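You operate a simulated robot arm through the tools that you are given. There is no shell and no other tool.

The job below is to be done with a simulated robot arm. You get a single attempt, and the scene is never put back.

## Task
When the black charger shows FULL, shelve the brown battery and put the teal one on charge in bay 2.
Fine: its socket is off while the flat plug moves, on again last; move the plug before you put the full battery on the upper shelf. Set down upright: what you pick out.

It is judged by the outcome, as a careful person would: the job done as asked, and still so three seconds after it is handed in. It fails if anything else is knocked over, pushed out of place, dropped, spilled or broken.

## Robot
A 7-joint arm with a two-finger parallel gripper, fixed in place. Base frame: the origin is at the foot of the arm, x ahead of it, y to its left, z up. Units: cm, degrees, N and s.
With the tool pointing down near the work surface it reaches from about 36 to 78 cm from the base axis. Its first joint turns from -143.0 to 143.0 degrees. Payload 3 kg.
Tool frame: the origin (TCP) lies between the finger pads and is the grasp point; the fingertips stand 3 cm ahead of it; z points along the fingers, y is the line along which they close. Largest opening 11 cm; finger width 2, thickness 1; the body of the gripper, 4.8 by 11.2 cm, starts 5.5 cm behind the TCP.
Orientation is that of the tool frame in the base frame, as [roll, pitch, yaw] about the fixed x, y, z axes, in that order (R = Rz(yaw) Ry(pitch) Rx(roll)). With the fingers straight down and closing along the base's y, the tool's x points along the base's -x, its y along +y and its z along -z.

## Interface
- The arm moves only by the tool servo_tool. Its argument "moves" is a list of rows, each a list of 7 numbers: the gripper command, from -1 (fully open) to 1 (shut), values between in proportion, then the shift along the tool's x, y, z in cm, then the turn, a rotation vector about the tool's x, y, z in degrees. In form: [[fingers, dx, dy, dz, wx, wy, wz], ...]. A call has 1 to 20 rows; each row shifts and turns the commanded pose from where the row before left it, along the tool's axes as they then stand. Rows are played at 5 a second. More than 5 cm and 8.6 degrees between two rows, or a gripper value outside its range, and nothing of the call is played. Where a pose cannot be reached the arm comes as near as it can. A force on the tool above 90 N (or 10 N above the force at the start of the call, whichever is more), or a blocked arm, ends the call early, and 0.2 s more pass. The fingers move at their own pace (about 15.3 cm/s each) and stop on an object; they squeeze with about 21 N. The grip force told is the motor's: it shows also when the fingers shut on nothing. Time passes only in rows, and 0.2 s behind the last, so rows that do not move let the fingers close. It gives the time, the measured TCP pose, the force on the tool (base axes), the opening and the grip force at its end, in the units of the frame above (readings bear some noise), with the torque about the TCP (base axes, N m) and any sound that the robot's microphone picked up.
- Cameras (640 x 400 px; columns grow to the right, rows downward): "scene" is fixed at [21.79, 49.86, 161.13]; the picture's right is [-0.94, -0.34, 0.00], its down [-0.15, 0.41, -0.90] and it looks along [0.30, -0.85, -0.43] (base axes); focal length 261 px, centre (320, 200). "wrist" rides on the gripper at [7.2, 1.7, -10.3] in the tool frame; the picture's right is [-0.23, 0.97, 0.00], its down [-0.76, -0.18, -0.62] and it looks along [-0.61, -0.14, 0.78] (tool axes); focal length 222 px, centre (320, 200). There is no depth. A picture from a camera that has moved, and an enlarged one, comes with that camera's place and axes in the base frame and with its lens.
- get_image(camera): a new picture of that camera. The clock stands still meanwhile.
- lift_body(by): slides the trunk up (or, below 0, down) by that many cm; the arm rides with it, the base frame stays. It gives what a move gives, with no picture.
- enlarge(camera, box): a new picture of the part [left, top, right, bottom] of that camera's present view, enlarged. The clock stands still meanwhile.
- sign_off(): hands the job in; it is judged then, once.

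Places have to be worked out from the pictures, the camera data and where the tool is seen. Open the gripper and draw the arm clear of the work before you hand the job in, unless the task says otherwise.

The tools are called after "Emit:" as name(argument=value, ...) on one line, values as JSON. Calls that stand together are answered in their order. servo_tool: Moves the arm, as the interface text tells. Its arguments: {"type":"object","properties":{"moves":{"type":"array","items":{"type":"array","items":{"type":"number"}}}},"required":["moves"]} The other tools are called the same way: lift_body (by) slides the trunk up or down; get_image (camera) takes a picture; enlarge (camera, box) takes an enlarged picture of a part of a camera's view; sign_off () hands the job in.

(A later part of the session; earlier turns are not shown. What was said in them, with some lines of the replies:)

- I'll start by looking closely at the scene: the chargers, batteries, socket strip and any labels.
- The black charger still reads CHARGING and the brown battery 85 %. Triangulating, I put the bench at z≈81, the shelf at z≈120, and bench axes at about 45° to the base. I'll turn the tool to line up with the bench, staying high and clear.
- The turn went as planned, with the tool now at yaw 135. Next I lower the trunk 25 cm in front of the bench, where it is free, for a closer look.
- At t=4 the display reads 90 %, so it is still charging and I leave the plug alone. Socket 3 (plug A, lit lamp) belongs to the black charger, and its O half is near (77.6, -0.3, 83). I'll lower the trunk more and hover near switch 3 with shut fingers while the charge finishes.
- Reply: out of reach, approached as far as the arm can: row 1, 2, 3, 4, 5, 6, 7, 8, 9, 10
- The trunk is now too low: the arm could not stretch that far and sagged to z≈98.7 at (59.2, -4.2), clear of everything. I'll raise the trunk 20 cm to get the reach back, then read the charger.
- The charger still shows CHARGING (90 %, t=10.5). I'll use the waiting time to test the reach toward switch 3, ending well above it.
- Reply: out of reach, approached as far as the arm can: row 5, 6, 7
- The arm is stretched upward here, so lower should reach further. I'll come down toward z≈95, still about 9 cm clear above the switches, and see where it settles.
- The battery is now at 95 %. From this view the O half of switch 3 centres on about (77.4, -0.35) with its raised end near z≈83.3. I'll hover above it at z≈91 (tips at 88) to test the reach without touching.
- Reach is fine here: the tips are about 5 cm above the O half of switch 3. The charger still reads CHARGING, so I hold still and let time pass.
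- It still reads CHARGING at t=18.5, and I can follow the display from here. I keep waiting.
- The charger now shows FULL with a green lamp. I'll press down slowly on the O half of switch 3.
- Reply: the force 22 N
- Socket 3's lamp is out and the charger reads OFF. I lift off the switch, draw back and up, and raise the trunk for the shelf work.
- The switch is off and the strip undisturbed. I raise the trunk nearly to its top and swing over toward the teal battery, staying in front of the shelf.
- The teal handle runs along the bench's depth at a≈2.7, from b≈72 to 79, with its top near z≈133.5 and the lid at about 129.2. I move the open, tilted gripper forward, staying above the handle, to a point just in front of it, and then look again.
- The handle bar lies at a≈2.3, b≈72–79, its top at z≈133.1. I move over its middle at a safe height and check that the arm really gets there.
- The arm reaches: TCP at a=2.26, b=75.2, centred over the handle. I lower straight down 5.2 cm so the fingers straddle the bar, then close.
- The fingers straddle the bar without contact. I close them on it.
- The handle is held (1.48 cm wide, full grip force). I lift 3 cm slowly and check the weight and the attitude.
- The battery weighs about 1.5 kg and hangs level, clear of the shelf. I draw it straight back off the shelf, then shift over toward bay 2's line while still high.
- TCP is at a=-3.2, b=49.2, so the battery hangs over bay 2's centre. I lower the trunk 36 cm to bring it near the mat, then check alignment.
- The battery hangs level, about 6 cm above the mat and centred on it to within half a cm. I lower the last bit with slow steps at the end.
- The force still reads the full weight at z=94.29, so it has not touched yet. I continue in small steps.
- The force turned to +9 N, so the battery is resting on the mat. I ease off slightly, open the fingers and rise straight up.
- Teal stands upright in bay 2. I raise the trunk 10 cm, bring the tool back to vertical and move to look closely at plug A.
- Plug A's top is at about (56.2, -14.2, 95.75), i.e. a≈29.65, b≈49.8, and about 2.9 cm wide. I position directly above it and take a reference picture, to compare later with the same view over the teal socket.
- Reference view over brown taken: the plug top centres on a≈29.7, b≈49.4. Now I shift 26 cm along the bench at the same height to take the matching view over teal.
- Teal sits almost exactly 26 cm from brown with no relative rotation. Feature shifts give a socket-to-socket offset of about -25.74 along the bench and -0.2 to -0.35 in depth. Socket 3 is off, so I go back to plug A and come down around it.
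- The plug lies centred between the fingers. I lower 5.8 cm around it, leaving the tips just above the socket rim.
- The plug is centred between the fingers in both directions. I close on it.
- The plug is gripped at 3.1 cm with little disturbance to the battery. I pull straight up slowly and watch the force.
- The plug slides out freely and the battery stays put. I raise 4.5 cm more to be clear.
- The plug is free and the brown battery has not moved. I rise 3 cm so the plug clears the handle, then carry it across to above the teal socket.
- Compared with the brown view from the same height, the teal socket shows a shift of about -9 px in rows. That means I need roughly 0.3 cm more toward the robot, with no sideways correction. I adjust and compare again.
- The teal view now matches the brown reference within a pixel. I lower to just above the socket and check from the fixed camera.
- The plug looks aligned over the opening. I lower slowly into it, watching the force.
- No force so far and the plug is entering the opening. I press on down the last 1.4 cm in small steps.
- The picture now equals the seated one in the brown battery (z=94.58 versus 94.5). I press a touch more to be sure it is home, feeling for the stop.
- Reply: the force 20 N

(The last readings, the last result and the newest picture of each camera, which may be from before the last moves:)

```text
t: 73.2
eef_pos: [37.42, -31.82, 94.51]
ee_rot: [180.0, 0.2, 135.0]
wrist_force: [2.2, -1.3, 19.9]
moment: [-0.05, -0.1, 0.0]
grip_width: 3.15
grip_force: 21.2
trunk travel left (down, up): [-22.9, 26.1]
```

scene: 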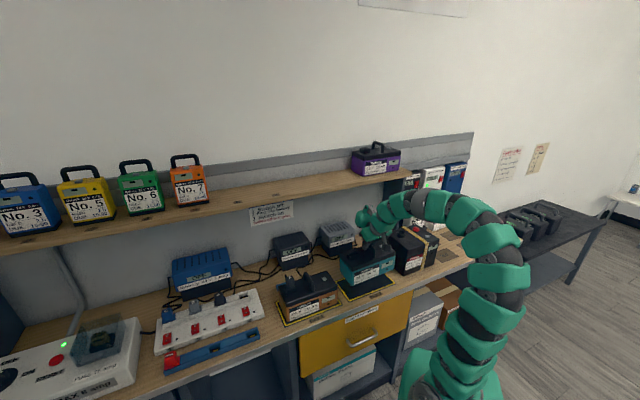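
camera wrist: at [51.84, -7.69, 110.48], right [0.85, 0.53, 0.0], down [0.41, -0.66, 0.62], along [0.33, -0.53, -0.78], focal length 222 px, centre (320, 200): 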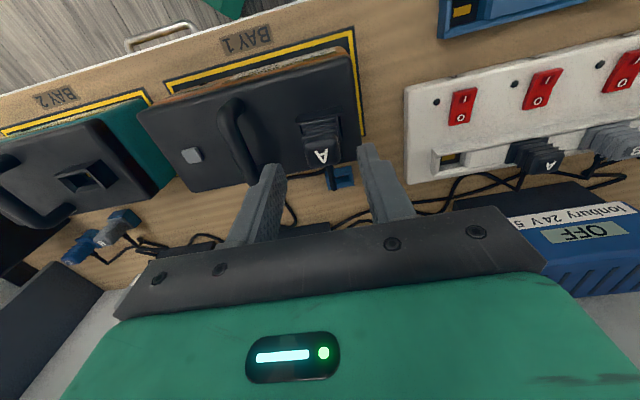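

It stopped firmly at 20 N, so the plug is home. I ease off, open the fingers and rise clear.

Emit:
servo_tool(moves=[[1, 0, 0, -0.15, 0, 0, 0], [0.4, 0, 0, 0, 0, 0, 0], [0.1, 0, 0, 0, 0, 0, 0], [0.1, 0, 0, -1.0, 0, 0, 0], [0.1, 0, 0, -2.5, 0, 0, 0], [0.1, 0, 0, -3.0, 0, 0, 0], [0.1, 0, 0, -3.5, 0, 0, 0], [0.1, 0, 0, 0, 0, 0, 0]])

Emit:
enlarge(camera="wrist", box=[220, 60, 400, 200])

Emit:
enlarge(camera="scene", box=[270, 210, 430, 330])

```text
t: 75.0
eef_pos: [37.45, -31.84, 104.35]
ee_rot: [180.0, 0.0, 135.0]
wrist_force: [0.3, -0.5, -0.4]
moment: [0.02, -0.02, -0.01]
grip_width: 4.92
grip_force: 0.0
trunk travel left (down, up): [-22.9, 26.1]
```

```text
2.86 times, centred on (310, 130) of wrist
camera zoom: at [33.4, -25.53, 114.54], right [0.85, 0.53, 0.0], down [0.41, -0.66, 0.62], along [0.33, -0.53, -0.78], focal length 635 px, centre (349, 400)
```

zoom: 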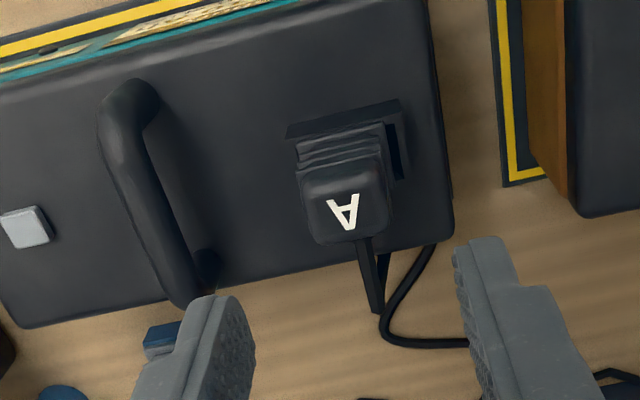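

```text
3.33 times, centred on (350, 270) of scene
camera zoom: at [21.79, 49.86, 161.13], right [-0.94, -0.34, 0.0], down [-0.15, 0.41, -0.9], along [0.3, -0.85, -0.43], focal length 871 px, centre (220, -33)
```

zoom: 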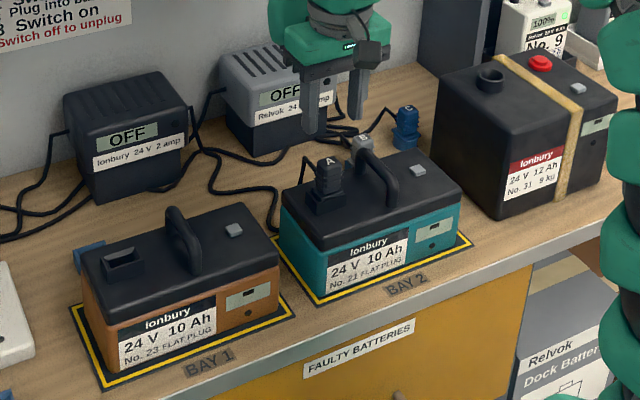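

Plug A now sits in the teal battery, with the switch still off. Next comes brown: by the measured offset its grip pose is a≈22.65, b≈49.5, z≈93.4. I tilt the tool 25° again, as the shelf needs, and move over the brown handle.

Emit:
servo_tool(moves=[[0.1, 0, 2.0, -1.0, 0, 0, 0], [0.1, 0, 2.8, 0, 0, -6.25, 0], [0.1, 0, 2.8, 0, 0, -6.25, 0], [0.1, 0, 2.8, 0, 0, -6.25, 0], [0.1, 0, 2.8, 0, 0, -6.25, 0], [0.1, -0.23, 2.75, 0.1, 0, 0, 0], [0.1, -0.23, 2.74, 0.1, 0, 0, 0], [0.1, 0, 0, 0, 0, 0, 0], [0.1, 0, 0, 0, 0, 0, 0]])

Emit:
get_image(camera="wrist")

Emit:
enlarge(camera="scene", box=[250, 230, 350, 320])

```text
t: 77.0
eef_pos: [50.8, -18.87, 105.44]
ee_rot: [179.9, 24.9, 135.0]
wrist_force: [0.1, -0.1, -0.7]
moment: [-0.02, 0.01, 0.02]
grip_width: 4.94
grip_force: 0.0
trunk travel left (down, up): [-22.9, 26.1]
```

```text
taken
camera wrist: at [44.24, -10.1, 111.65], right [0.83, 0.54, 0.1], down [0.18, -0.43, 0.89], along [0.52, -0.72, -0.45], focal length 222 px, centre (320, 200)
```

wrist: 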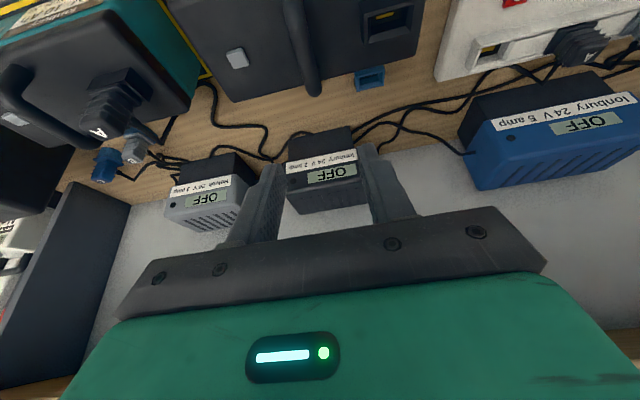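

```text
4.44 times, centred on (300, 275) of scene
camera zoom: at [21.79, 49.86, 161.13], right [-0.94, -0.34, 0.0], down [-0.15, 0.41, -0.9], along [0.3, -0.85, -0.43], focal length 1161 px, centre (409, -133)
```

zoom: 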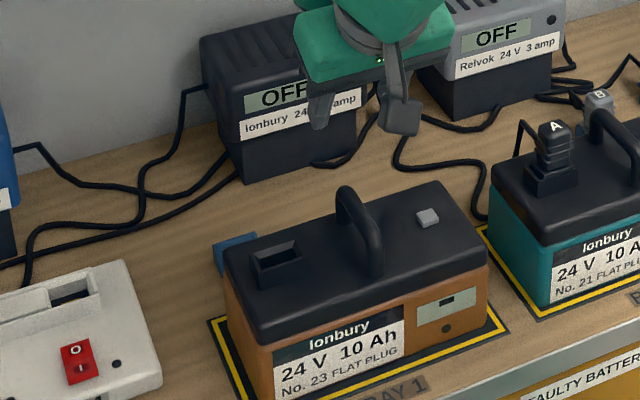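

Emit:
servo_tool(moves=[[0.1, 0.58, 0.03, 1.55, 0, 0, 0], [0.1, 0.58, 0.03, 1.55, 0, 0, 0], [0.1, 0, 0, 0, 0, 0, 0]])

Emit:
get_image(camera="wrist")

Emit:
enlarge(camera="wrist", box=[220, 0, 420, 160])

```text
t: 77.8
eef_pos: [51.1, -19.03, 102.4]
ee_rot: [180.0, 25.0, 134.9]
wrist_force: [-1.1, -0.1, -0.8]
moment: [-0.01, 0.0, -0.01]
grip_width: 4.95
grip_force: 0.0
trunk travel left (down, up): [-22.9, 26.1]
```

```text
taken
camera wrist: at [44.42, -10.25, 108.4], right [0.83, 0.54, 0.1], down [0.18, -0.43, 0.89], along [0.52, -0.72, -0.45], focal length 222 px, centre (320, 200)
```

wrist: 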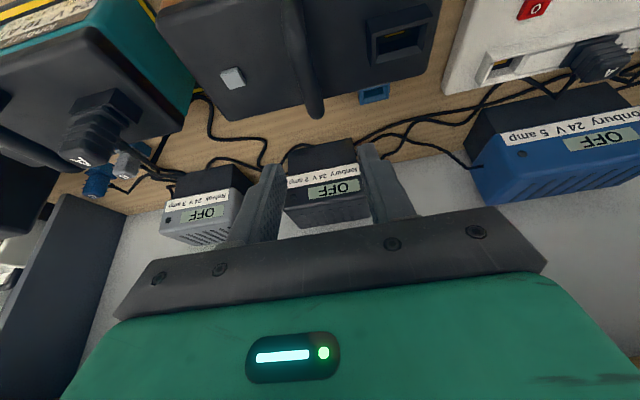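

```text
2.50 times, centred on (320, 80) of wrist
camera zoom: at [44.42, -10.25, 108.4], right [0.83, 0.54, 0.1], down [0.18, -0.43, 0.89], along [0.52, -0.72, -0.45], focal length 555 px, centre (320, 500)
```

zoom: 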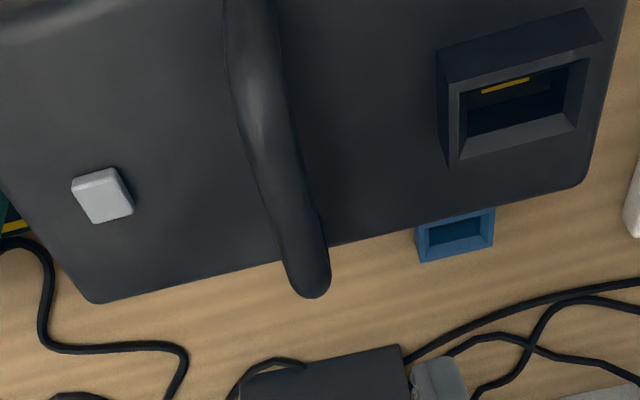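

The view over brown matches the earlier one over teal within 1–2 px, so the handle is centred. I lower 8.8 cm onto it.

Emit:
servo_tool(moves=[[0.1, 0.62, 0, 1.33, 0, 0, 0], [0.1, 0.62, 0, 1.33, 0, 0, 0], [0.1, 0.62, 0, 1.33, 0, 0, 0], [0.1, 0.62, 0, 1.33, 0, 0, 0], [0.1, 0.62, 0, 1.33, 0, 0, 0], [0.1, 0.62, 0, 1.32, 0, 0, 0], [0.1, 0, 0, 0, 0, 0, 0]])

Emit:
get_image(camera="wrist")

Emit:
enlarge(camera="scene", box=[250, 230, 350, 320])

```text
t: 79.4
eef_pos: [51.12, -19.18, 93.44]
ee_rot: [-180.0, 25.0, 135.0]
wrist_force: [-0.1, 0.1, -0.7]
moment: [0.02, 0.02, -0.01]
grip_width: 4.94
grip_force: 0.1
trunk travel left (down, up): [-22.9, 26.1]
```

```text
taken
camera wrist: at [44.48, -10.33, 99.56], right [0.83, 0.54, 0.1], down [0.18, -0.43, 0.89], along [0.52, -0.72, -0.45], focal length 222 px, centre (320, 200)
```

wrist: 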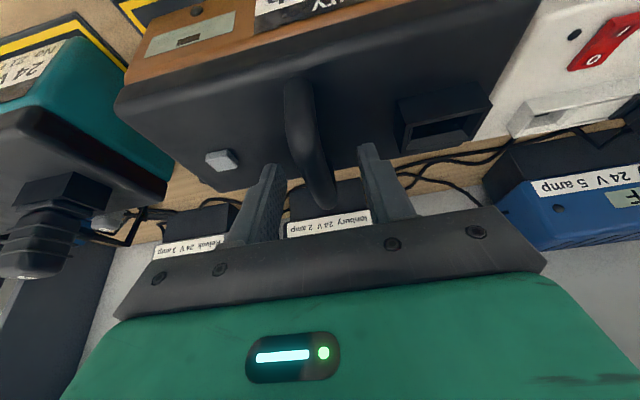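

```text
4.44 times, centred on (300, 275) of scene
camera zoom: at [21.79, 49.86, 161.13], right [-0.94, -0.34, 0.0], down [-0.15, 0.41, -0.9], along [0.3, -0.85, -0.43], focal length 1161 px, centre (409, -133)
```

zoom: 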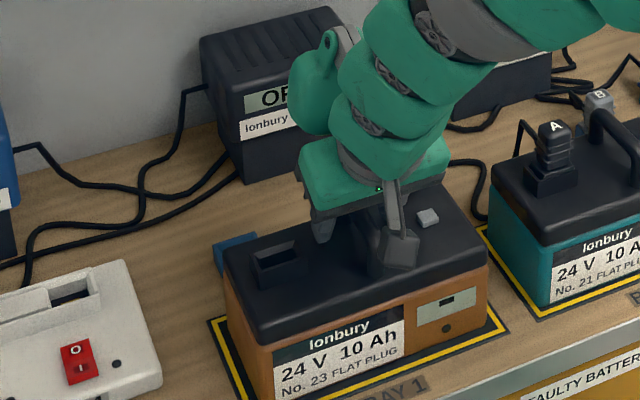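

The bar is midway between the fingers. I close, then lift 1 cm to check the hold.

Emit:
servo_tool(moves=[[0.5, 0, 0, 0, 0, 0, 0], [0.75, 0, 0, 0, 0, 0, 0], [1, 0, 0, 0, 0, 0, 0], [1, 0, 0, 0, 0, 0, 0], [1, -0.1, 0, -0.22, 0, 0, 0], [1, -0.2, 0, -0.45, 0, 0, 0], [1, -0.42, 0, -0.9, 0, 0, 0], [1, 0, 0, 0, 0, 0, 0]])

Emit:
enlarge(camera="scene", box=[250, 230, 350, 320])

Emit:
get_image(camera="wrist")

```text
t: 81.2
eef_pos: [51.16, -19.18, 95.16]
ee_rot: [-180.0, 25.0, 135.0]
wrist_force: [0.2, -0.2, -13.6]
moment: [-0.03, -0.02, -0.04]
grip_width: 1.47
grip_force: 21.2
trunk travel left (down, up): [-22.9, 26.1]
```

```text
4.44 times, centred on (300, 275) of scene
camera zoom: at [21.79, 49.86, 161.13], right [-0.94, -0.34, 0.0], down [-0.15, 0.41, -0.9], along [0.3, -0.85, -0.43], focal length 1161 px, centre (409, -133)
```

zoom: 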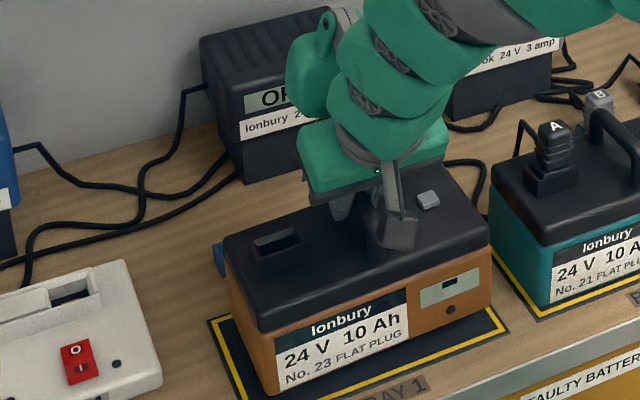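

```text
taken
camera wrist: at [44.56, -10.3, 101.32], right [0.83, 0.54, 0.1], down [0.18, -0.43, 0.89], along [0.52, -0.72, -0.45], focal length 222 px, centre (320, 200)
```

wrist: 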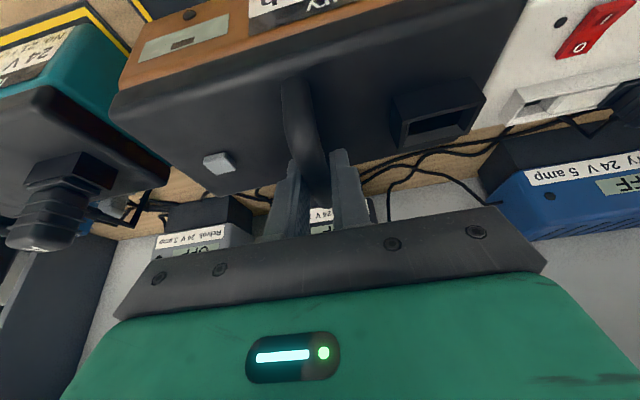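

Brown hangs level at about 14 N. I raise the trunk 26 cm, straight up in front of the shelf.

Emit:
lift_body(by=26)

Emit:
get_image(camera="scene")

```text
t: 83.9
eef_pos: [51.27, -19.15, 121.1]
ee_rot: [-180.0, 24.9, 135.0]
wrist_force: [0.5, -0.1, -14.7]
moment: [-0.02, -0.01, -0.01]
grip_width: 1.51
grip_force: 20.9
trunk travel left (down, up): [-48.9, 0.1]
```

```text
taken
```

scene: 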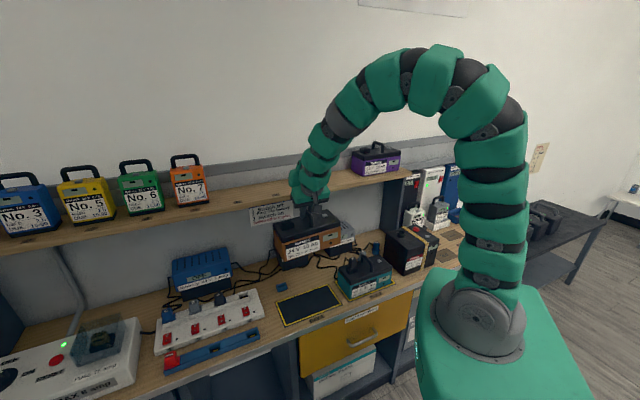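

Clear. I raise the arm a further 15.4 cm and shift sideways into line with the vacated place on the shelf, still in front of the shelf edge.

Emit:
servo_tool(moves=[[1, -0.2, -0.4, -0.44, 0, 0, 0], [1, -0.45, -1.2, -0.95, 0, 0, 0], [1, -0.653, -2.0, -1.395, 0, 0, 0], [1, -0.653, -2.0, -1.395, 0, 0, 0], [1, -0.653, -2.0, -1.395, 0, 0, 0], [1, -0.653, -2.0, -1.395, 0, 0, 0], [1, -0.653, -2.0, -1.395, 0, 0, 0], [1, -0.653, -2.0, -1.395, 0, 0, 0], [1, -0.653, -2.0, -1.395, 0, 0, 0], [1, -0.653, -2.0, -1.395, 0, 0, 0], [1, -0.45, -1.5, -0.95, 0, 0, 0], [1, -0.2, -0.9, -0.44, 0, 0, 0], [1, 0, 0, 0, 0, 0, 0], [1, 0, 0, 0, 0, 0, 0]])

Emit:
get_image(camera="scene")

Emit:
get_image(camera="wrist")

```text
t: 86.9
eef_pos: [37.24, -33.3, 136.36]
ee_rot: [180.0, 25.0, 134.9]
wrist_force: [0.6, -0.1, -14.1]
moment: [-0.03, -0.06, 0.03]
grip_width: 1.46
grip_force: 21.0
trunk travel left (down, up): [-48.9, 0.1]
```

```text
taken
```

scene: 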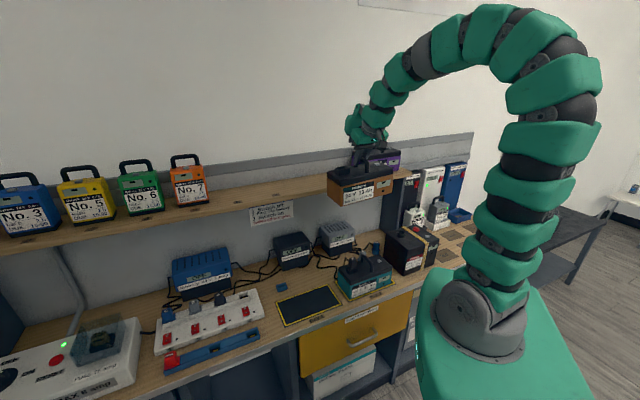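

```text
taken
camera wrist: at [30.59, -24.44, 142.59], right [0.83, 0.54, 0.1], down [0.18, -0.43, 0.89], along [0.52, -0.72, -0.45], focal length 222 px, centre (320, 200)
```

wrist: 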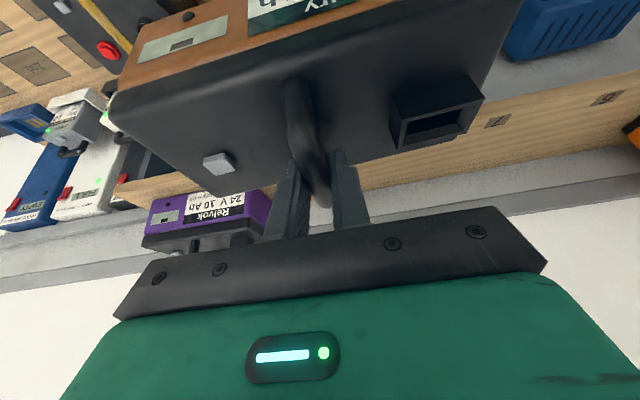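

The battery hangs at a=2.8 with its bottom about 3 cm above shelf level, clear of the purple one. I carry it forward over the shelf to the vacated spot.

Emit:
servo_tool(moves=[[1, -0.63, 0, 0.3, 0, 0, 0], [1, -1.27, 0, 0.59, 0, 0, 0], [1, -1.811, 0, 0.848, 0, 0, 0], [1, -1.811, 0, 0.848, 0, 0, 0], [1, -1.811, 0, 0.848, 0, 0, 0], [1, -1.811, 0, 0.848, 0, 0, 0], [1, -1.811, 0, 0.848, 0, 0, 0], [1, -1.811, 0, 0.848, 0, 0, 0], [1, -1.811, 0, 0.848, 0, 0, 0], [1, -1.811, 0, 0.848, 0, 0, 0], [1, -1.811, 0, 0.848, 0, 0, 0], [1, -1.811, 0, 0.848, 0, 0, 0], [1, -1.36, 0, 0.64, 0, 0, 0], [1, -0.72, 0, 0.34, 0, 0, 0], [1, -0.36, 0, 0.17, 0, 0, 0], [1, 0, 0, 0, 0, 0, 0]])

Emit:
enlarge(camera="scene", box=[270, 110, 420, 220])

Emit:
get_image(camera="wrist")

```text
t: 90.3
eef_pos: [54.61, -50.85, 136.45]
ee_rot: [180.0, 24.9, 135.0]
wrist_force: [0.2, -0.4, -14.5]
moment: [-0.03, -0.01, -0.02]
grip_width: 1.47
grip_force: 21.1
trunk travel left (down, up): [-48.9, 0.1]
```

```text
3.64 times, centred on (345, 165) of scene
camera zoom: at [21.79, 49.86, 161.13], right [-0.94, -0.34, 0.0], down [-0.15, 0.41, -0.9], along [0.3, -0.85, -0.43], focal length 950 px, centre (229, 327)
```

zoom: 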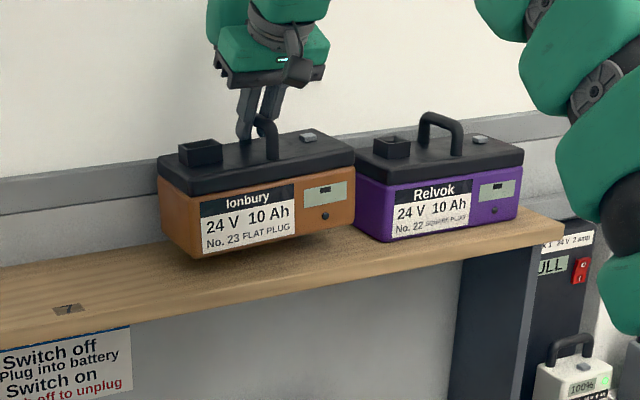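

```text
taken
camera wrist: at [47.92, -42.02, 142.62], right [0.83, 0.54, 0.1], down [0.18, -0.43, 0.89], along [0.52, -0.72, -0.45], focal length 222 px, centre (320, 200)
```

wrist: 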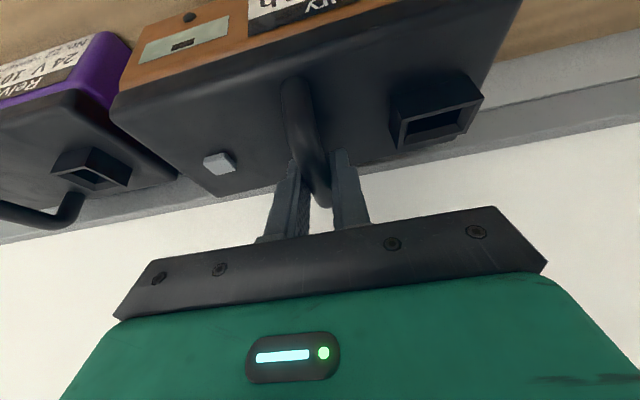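

It is in place above the shelf, with a clear gap to the purple battery. I lower 2.4 cm, then feel for the shelf.

Emit:
servo_tool(moves=[[1, 0.34, 0, 0.72, 0, 0, 0], [1, 0.34, 0, 0.72, 0, 0, 0], [1, 0.34, 0, 0.72, 0, 0, 0], [1, 0, 0, 0, 0, 0, 0]])

Emit:
servo_tool(moves=[[1, 0.085, 0, 0.18, 0, 0, 0], [1, 0.085, 0, 0.18, 0, 0, 0], [1, 0, 0, 0, 0, 0, 0]])

```text
t: 91.3
eef_pos: [54.62, -50.78, 134.2]
ee_rot: [180.0, 25.0, 135.0]
wrist_force: [0.7, 0.1, -13.3]
moment: [0.04, -0.02, 0.01]
grip_width: 1.5
grip_force: 21.1
trunk travel left (down, up): [-48.9, 0.1]
```

```text
t: 92.1
eef_pos: [54.62, -50.88, 133.56]
ee_rot: [-180.0, 24.9, 135.0]
wrist_force: [-1.3, -1.3, -11.1]
moment: [0.09, 0.15, -0.05]
grip_width: 1.49
grip_force: 21.4
trunk travel left (down, up): [-48.9, 0.1]
```

The weight is starting to come off, so contact is beginning. I take two more small steps.

Emit:
servo_tool(moves=[[1, 0.05, 0, 0.11, 0, 0, 0], [1, 0.05, 0, 0.11, 0, 0, 0], [1, 0, 0, 0, 0, 0, 0]])

Emit:
enlarge(camera="scene", box=[280, 130, 400, 210])

```text
t: 92.9
eef_pos: [54.54, -50.9, 133.62]
ee_rot: [-180.0, 25.2, 135.0]
wrist_force: [4.1, -6.2, 12.3]
moment: [0.25, 0.31, -0.01]
grip_width: 1.48
grip_force: 21.4
trunk travel left (down, up): [-48.9, 0.1]
```

```text
5.00 times, centred on (340, 170) of scene
camera zoom: at [21.79, 49.86, 161.13], right [-0.94, -0.34, 0.0], down [-0.15, 0.41, -0.9], along [0.3, -0.85, -0.43], focal length 1306 px, centre (220, 350)
```

zoom: 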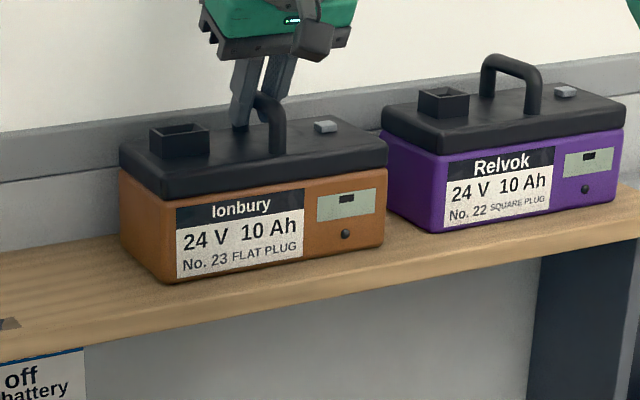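

The brown battery stands flat on the upper shelf (12 N pressing). I ease off, open, and rise straight up.

Emit:
servo_tool(moves=[[1, -0.06, 0, -0.14, 0, 0, 0], [0.3, 0, 0, 0, 0, 0, 0], [0.1, 0, 0, 0, 0, 0, 0], [0.1, -0.42, 0, -0.9, 0, 0, 0], [0.1, -0.64, 0, -1.36, 0, 0, 0], [0.1, -0.85, 0, -1.8, 0, 0, 0], [0.1, 0, 0, 0, 0, 0, 0]])

Emit:
enlarge(camera="scene", box=[280, 120, 400, 210])

Emit:
get_image(camera="wrist")

```text
t: 94.5
eef_pos: [54.39, -50.84, 138.07]
ee_rot: [-179.9, 24.9, 135.0]
wrist_force: [-0.7, -0.7, 0.1]
moment: [0.04, 0.02, 0.02]
grip_width: 4.97
grip_force: 0.1
trunk travel left (down, up): [-48.9, 0.1]
```

```text
4.44 times, centred on (340, 165) of scene
camera zoom: at [21.79, 49.86, 161.13], right [-0.94, -0.34, 0.0], down [-0.15, 0.41, -0.9], along [0.3, -0.85, -0.43], focal length 1161 px, centre (231, 356)
```

zoom: 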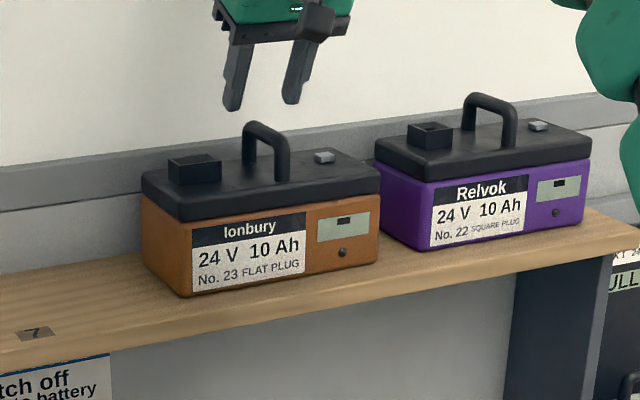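

```text
taken
camera wrist: at [47.83, -41.9, 144.26], right [0.83, 0.54, 0.1], down [0.18, -0.43, 0.89], along [0.52, -0.72, -0.45], focal length 222 px, centre (320, 200)
```

wrist: 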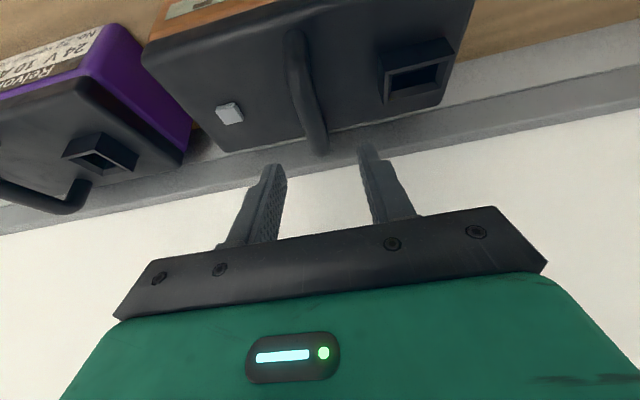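

Brown stands upright on the shelf beside the purple one. I back the gripper straight out, then bring the tool vertical and swing across toward the switch side.

Emit:
servo_tool(moves=[[0.1, 2.72, 0, -1.27, 0, 0, 0], [0.1, 2.72, 0, -1.27, 0, 0, 0], [0.1, 2.72, 0, -1.27, 0, 0, 0], [0.1, 2.72, 0, -1.27, 0, 0, 0], [0.1, 2.72, 0, -1.27, 0, 0, 0], [0.1, 2.72, 0, -1.27, 0, 0, 0], [0.1, 2.72, 0, -1.27, 0, 0, 0], [0.1, 2.72, 0, -1.27, 0, 0, 0], [0.1, 2.72, 0, -1.27, 0, 0, 0], [0.1, 2.72, 0, -1.27, 0, 0, 0], [1, 0, 3.0, 0, 0, 6.25, 0], [1, 0, 3.0, 0, 0, 6.25, 0], [1, 0, 3.0, 0, 0, 6.25, 0], [1, 0, 3.0, 0, 0, 6.25, 0], [1, 0, 3.6, 1.2, 0, 0, 0], [1, 0, 3.6, 1.2, 0, 0, 0], [1, 0, 3.6, 1.2, 0, 0, 0], [1, 0, 3.6, 1.2, 0, 0, 0], [1, 0, 3.6, 1.2, 0, 0, 0], [1, 0, 3.6, 1.2, 0, 0, 0]])

Emit:
lift_body(by=-26)

Emit:
get_image(camera="scene")

```text
t: 98.7
eef_pos: [57.12, -5.76, 130.69]
ee_rot: [-179.9, -0.1, 134.9]
wrist_force: [0.0, -0.1, 0.4]
moment: [0.01, 0.04, 0.02]
grip_width: 0.0
grip_force: 21.1
trunk travel left (down, up): [-48.9, 0.1]
```

```text
t: 101.4
eef_pos: [57.03, -5.85, 104.77]
ee_rot: [-180.0, 0.0, 135.1]
wrist_force: [-0.1, 0.2, 0.8]
moment: [0.01, 0.02, 0.01]
grip_width: 0.0
grip_force: 21.3
trunk travel left (down, up): [-22.9, 26.1]
```

```text
taken
```

scene: 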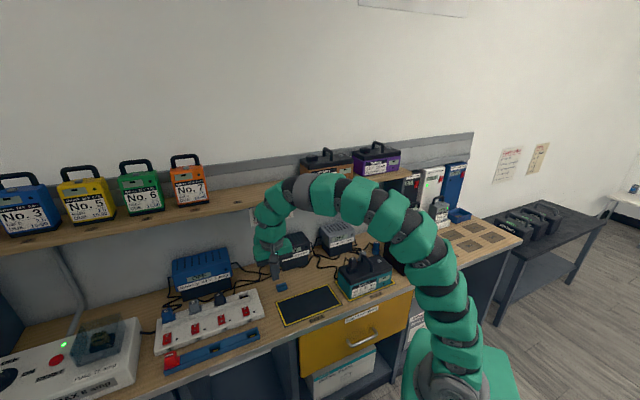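

The tool is vertical again, in front of the now empty bay 1. I move down to hover over the I half of switch 3, near (75.7, 1.4).

Emit:
servo_tool(moves=[[1, -0.8, 1.84, 1.3, 0, 0, 0], [1, -0.8, 1.84, 1.3, 0, 0, 0], [1, -0.8, 1.84, 1.3, 0, 0, 0], [1, -0.8, 1.84, 1.3, 0, 0, 0], [1, -0.8, 1.84, 1.3, 0, 0, 0], [1, -0.8, 1.84, 1.3, 0, 0, 0], [1, -0.8, 1.84, 1.3, 0, 0, 0], [1, -0.8, 1.84, 1.3, 0, 0, 0], [1, -0.8, 1.84, 1.3, 0, 0, 0], [1, -0.8, 1.84, 1.3, 0, 0, 0], [1, 0, 0, 0, 0, 0, 0]])

Emit:
get_image(camera="wrist")

Emit:
enlarge(camera="wrist", box=[240, 60, 400, 200])

```text
t: 103.8
eef_pos: [75.67, 1.39, 91.9]
ee_rot: [-179.9, -0.1, 135.0]
wrist_force: [0.4, -0.6, 0.4]
moment: [0.03, 0.0, 0.01]
grip_width: 0.0
grip_force: 20.4
trunk travel left (down, up): [-22.9, 26.1]
```

```text
taken
camera wrist: at [71.62, 7.65, 102.07], right [0.85, 0.53, 0.0], down [0.41, -0.66, 0.62], along [0.33, -0.53, -0.78], focal length 222 px, centre (320, 200)
```

wrist: 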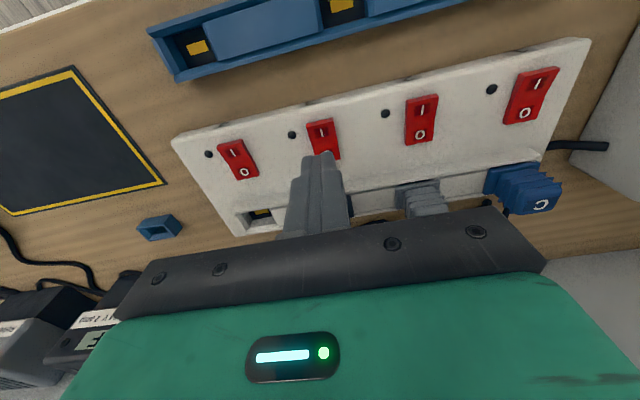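

```text
2.86 times, centred on (320, 130) of wrist
camera zoom: at [71.62, 7.65, 102.07], right [0.85, 0.53, 0.0], down [0.41, -0.66, 0.62], along [0.33, -0.53, -0.78], focal length 635 px, centre (320, 400)
```

zoom: 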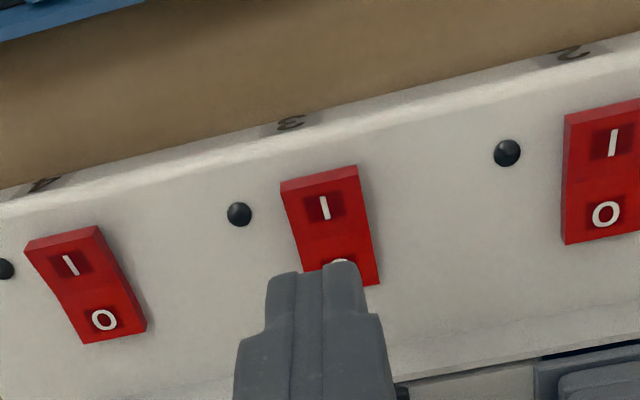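

The tip is right over the I half of switch 3, measured at (75.74, 1.36). Everything else is in place, so I press it on as the last action.

Emit:
servo_tool(moves=[[1, 0, 0, 1.5, 0, 0, 0], [1, 0, 0, 1.5, 0, 0, 0], [1, 0, 0, 1.5, 0, 0, 0], [1, 0, 0, 0.4, 0, 0, 0], [1, 0, 0, 0.4, 0, 0, 0], [1, 0, 0, 0.4, 0, 0, 0], [1, 0, 0, 0.3, 0, 0, 0]])

Emit:
enlarge(camera="wrist", box=[240, 60, 400, 200])

Emit:
enlarge(camera="scene", box=[180, 270, 260, 340])

```text
t: 105.4
eef_pos: [75.65, 1.39, 86.18]
ee_rot: [179.8, 0.2, 134.9]
wrist_force: [-1.7, 1.7, 20.2]
moment: [-0.12, -0.08, 0.2]
grip_width: 0.01
grip_force: 20.7
trunk travel left (down, up): [-22.9, 26.1]
```

```text
2.86 times, centred on (320, 130) of wrist
camera zoom: at [71.56, 7.67, 96.34], right [0.85, 0.53, 0.0], down [0.41, -0.66, 0.62], along [0.33, -0.53, -0.78], focal length 635 px, centre (320, 400)
```

zoom: 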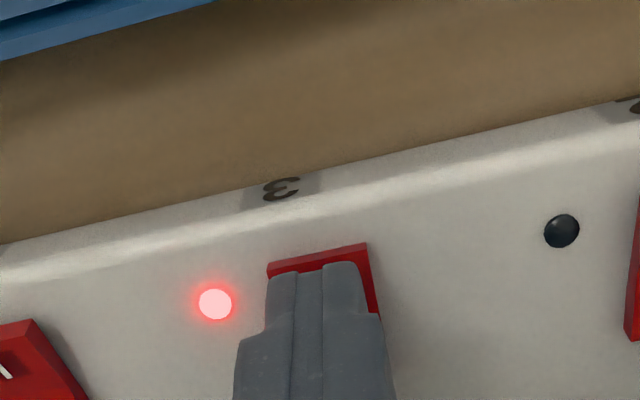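

```text
5.71 times, centred on (220, 305) of scene
camera zoom: at [21.79, 49.86, 161.13], right [-0.94, -0.34, 0.0], down [-0.15, 0.41, -0.9], along [0.3, -0.85, -0.43], focal length 1493 px, centre (891, -400)
```

zoom: 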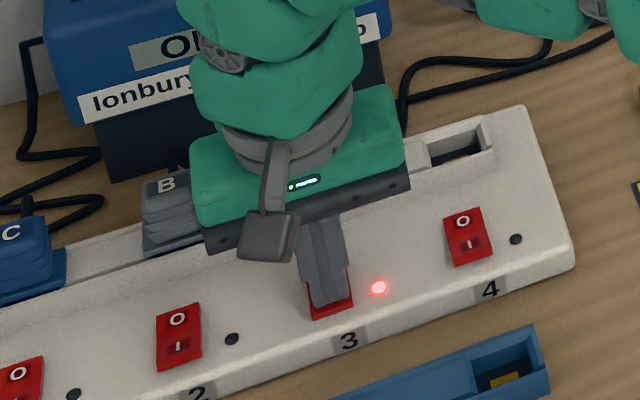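

Switch 3's lamp is lit. I lift off, draw back and up clear of the bench, and open the gripper.

Emit:
servo_tool(moves=[[1, 0, 0, -2, 0, 0, 0], [1, 0, 0, -2.5, 0, 0, 0], [1, 2.1, -2.1, -2.5, 0, 0, 0], [1, 2.1, -2.1, -2.5, 0, 0, 0], [1, 2.1, -2.1, -2.5, 0, 0, 0], [1, 2.1, -2.1, -2.5, 0, 0, 0], [0, 2.1, -2.1, 0, 0, 0, 0], [-1, 2.5, -2.0, 0, 0, 0, 0], [-1, 2.5, -2.0, 0, 0, 0, 0], [-1, 2.5, -2.0, 0, 0, 0, 0]])

Emit:
lift_body(by=20)

Emit:
get_image(camera="scene")

Emit:
enlarge(camera="scene", box=[225, 205, 405, 325])

Emit:
enlarge(camera="scene", box=[140, 230, 300, 350])

```text
t: 107.6
eef_pos: [51.31, 2.33, 100.49]
ee_rot: [-179.9, 0.0, 134.9]
wrist_force: [-0.3, -0.2, -0.1]
moment: [0.01, 0.02, -0.03]
grip_width: 11.0
grip_force: 0.0
trunk travel left (down, up): [-22.9, 26.1]
```

```text
t: 109.7
eef_pos: [51.37, 2.35, 120.32]
ee_rot: [180.0, 0.1, 135.0]
wrist_force: [0.4, 0.9, 0.4]
moment: [-0.01, 0.0, -0.01]
grip_width: 11.01
grip_force: 0.1
trunk travel left (down, up): [-42.9, 6.1]
```

```text
taken
```

scene: 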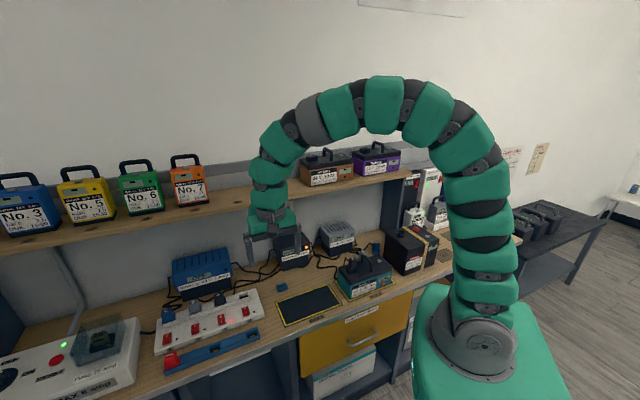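

```text
3.33 times, centred on (315, 265) of scene
camera zoom: at [21.79, 49.86, 161.13], right [-0.94, -0.34, 0.0], down [-0.15, 0.41, -0.9], along [0.3, -0.85, -0.43], focal length 871 px, centre (337, -17)
```

zoom: 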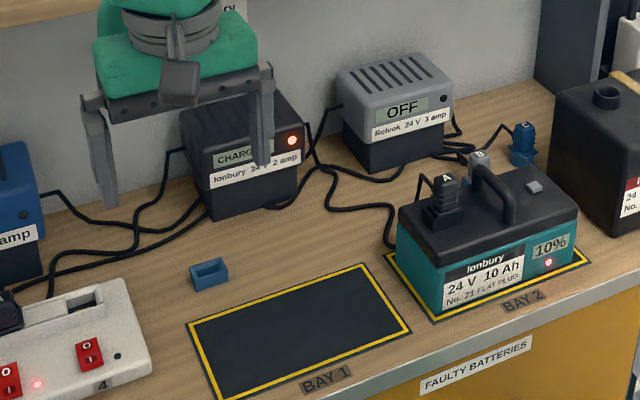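

```text
3.33 times, centred on (220, 290) of scene
camera zoom: at [21.79, 49.86, 161.13], right [-0.94, -0.34, 0.0], down [-0.15, 0.41, -0.9], along [0.3, -0.85, -0.43], focal length 871 px, centre (653, -100)
```

zoom: 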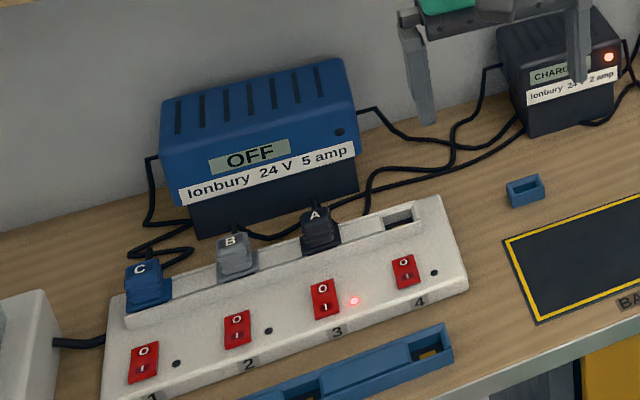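

The black charger shows CHARGING and teal reads 10 % in bay 2 with its lamp on. I check the shelf once more before handing in.

Emit:
enlarge(camera="scene", box=[280, 120, 460, 240])

```text
3.33 times, centred on (370, 180) of scene
camera zoom: at [21.79, 49.86, 161.13], right [-0.94, -0.34, 0.0], down [-0.15, 0.41, -0.9], along [0.3, -0.85, -0.43], focal length 871 px, centre (153, 267)
```

zoom: 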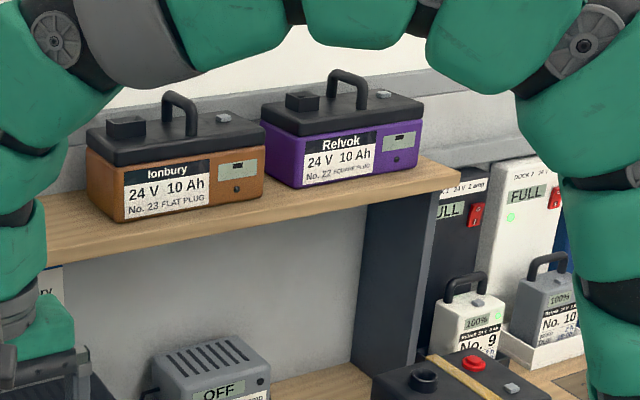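

Brown stands upright on the upper shelf, teal is charging in bay 2, and switch 3 is on. Nothing else was disturbed, and the arm is clear with the gripper open, so I hand the job in.

Emit:
sign_off()

```text
The job is handed in.
```

The job is done and handed in. The brown battery is on the upper shelf and the teal one is charging in bay 2.

- **Order followed:** I waited until the black charger showed FULL, then switched its socket (number 3) off. I set teal in bay 2, moved the flat plug from brown to teal, put brown on the shelf, and switched socket 3 back on last.
- **State at hand-in:** the charger reads CHARGING, teal shows 10 % with its lamp lit, and socket 3's lamp is on. Both batteries stand upright, brown in the place teal came from, next to the purple one.
- **Surroundings:** I saw nothing else moved or knocked over in the last pictures. The gripper is open and the arm is drawn back in front of the bench.
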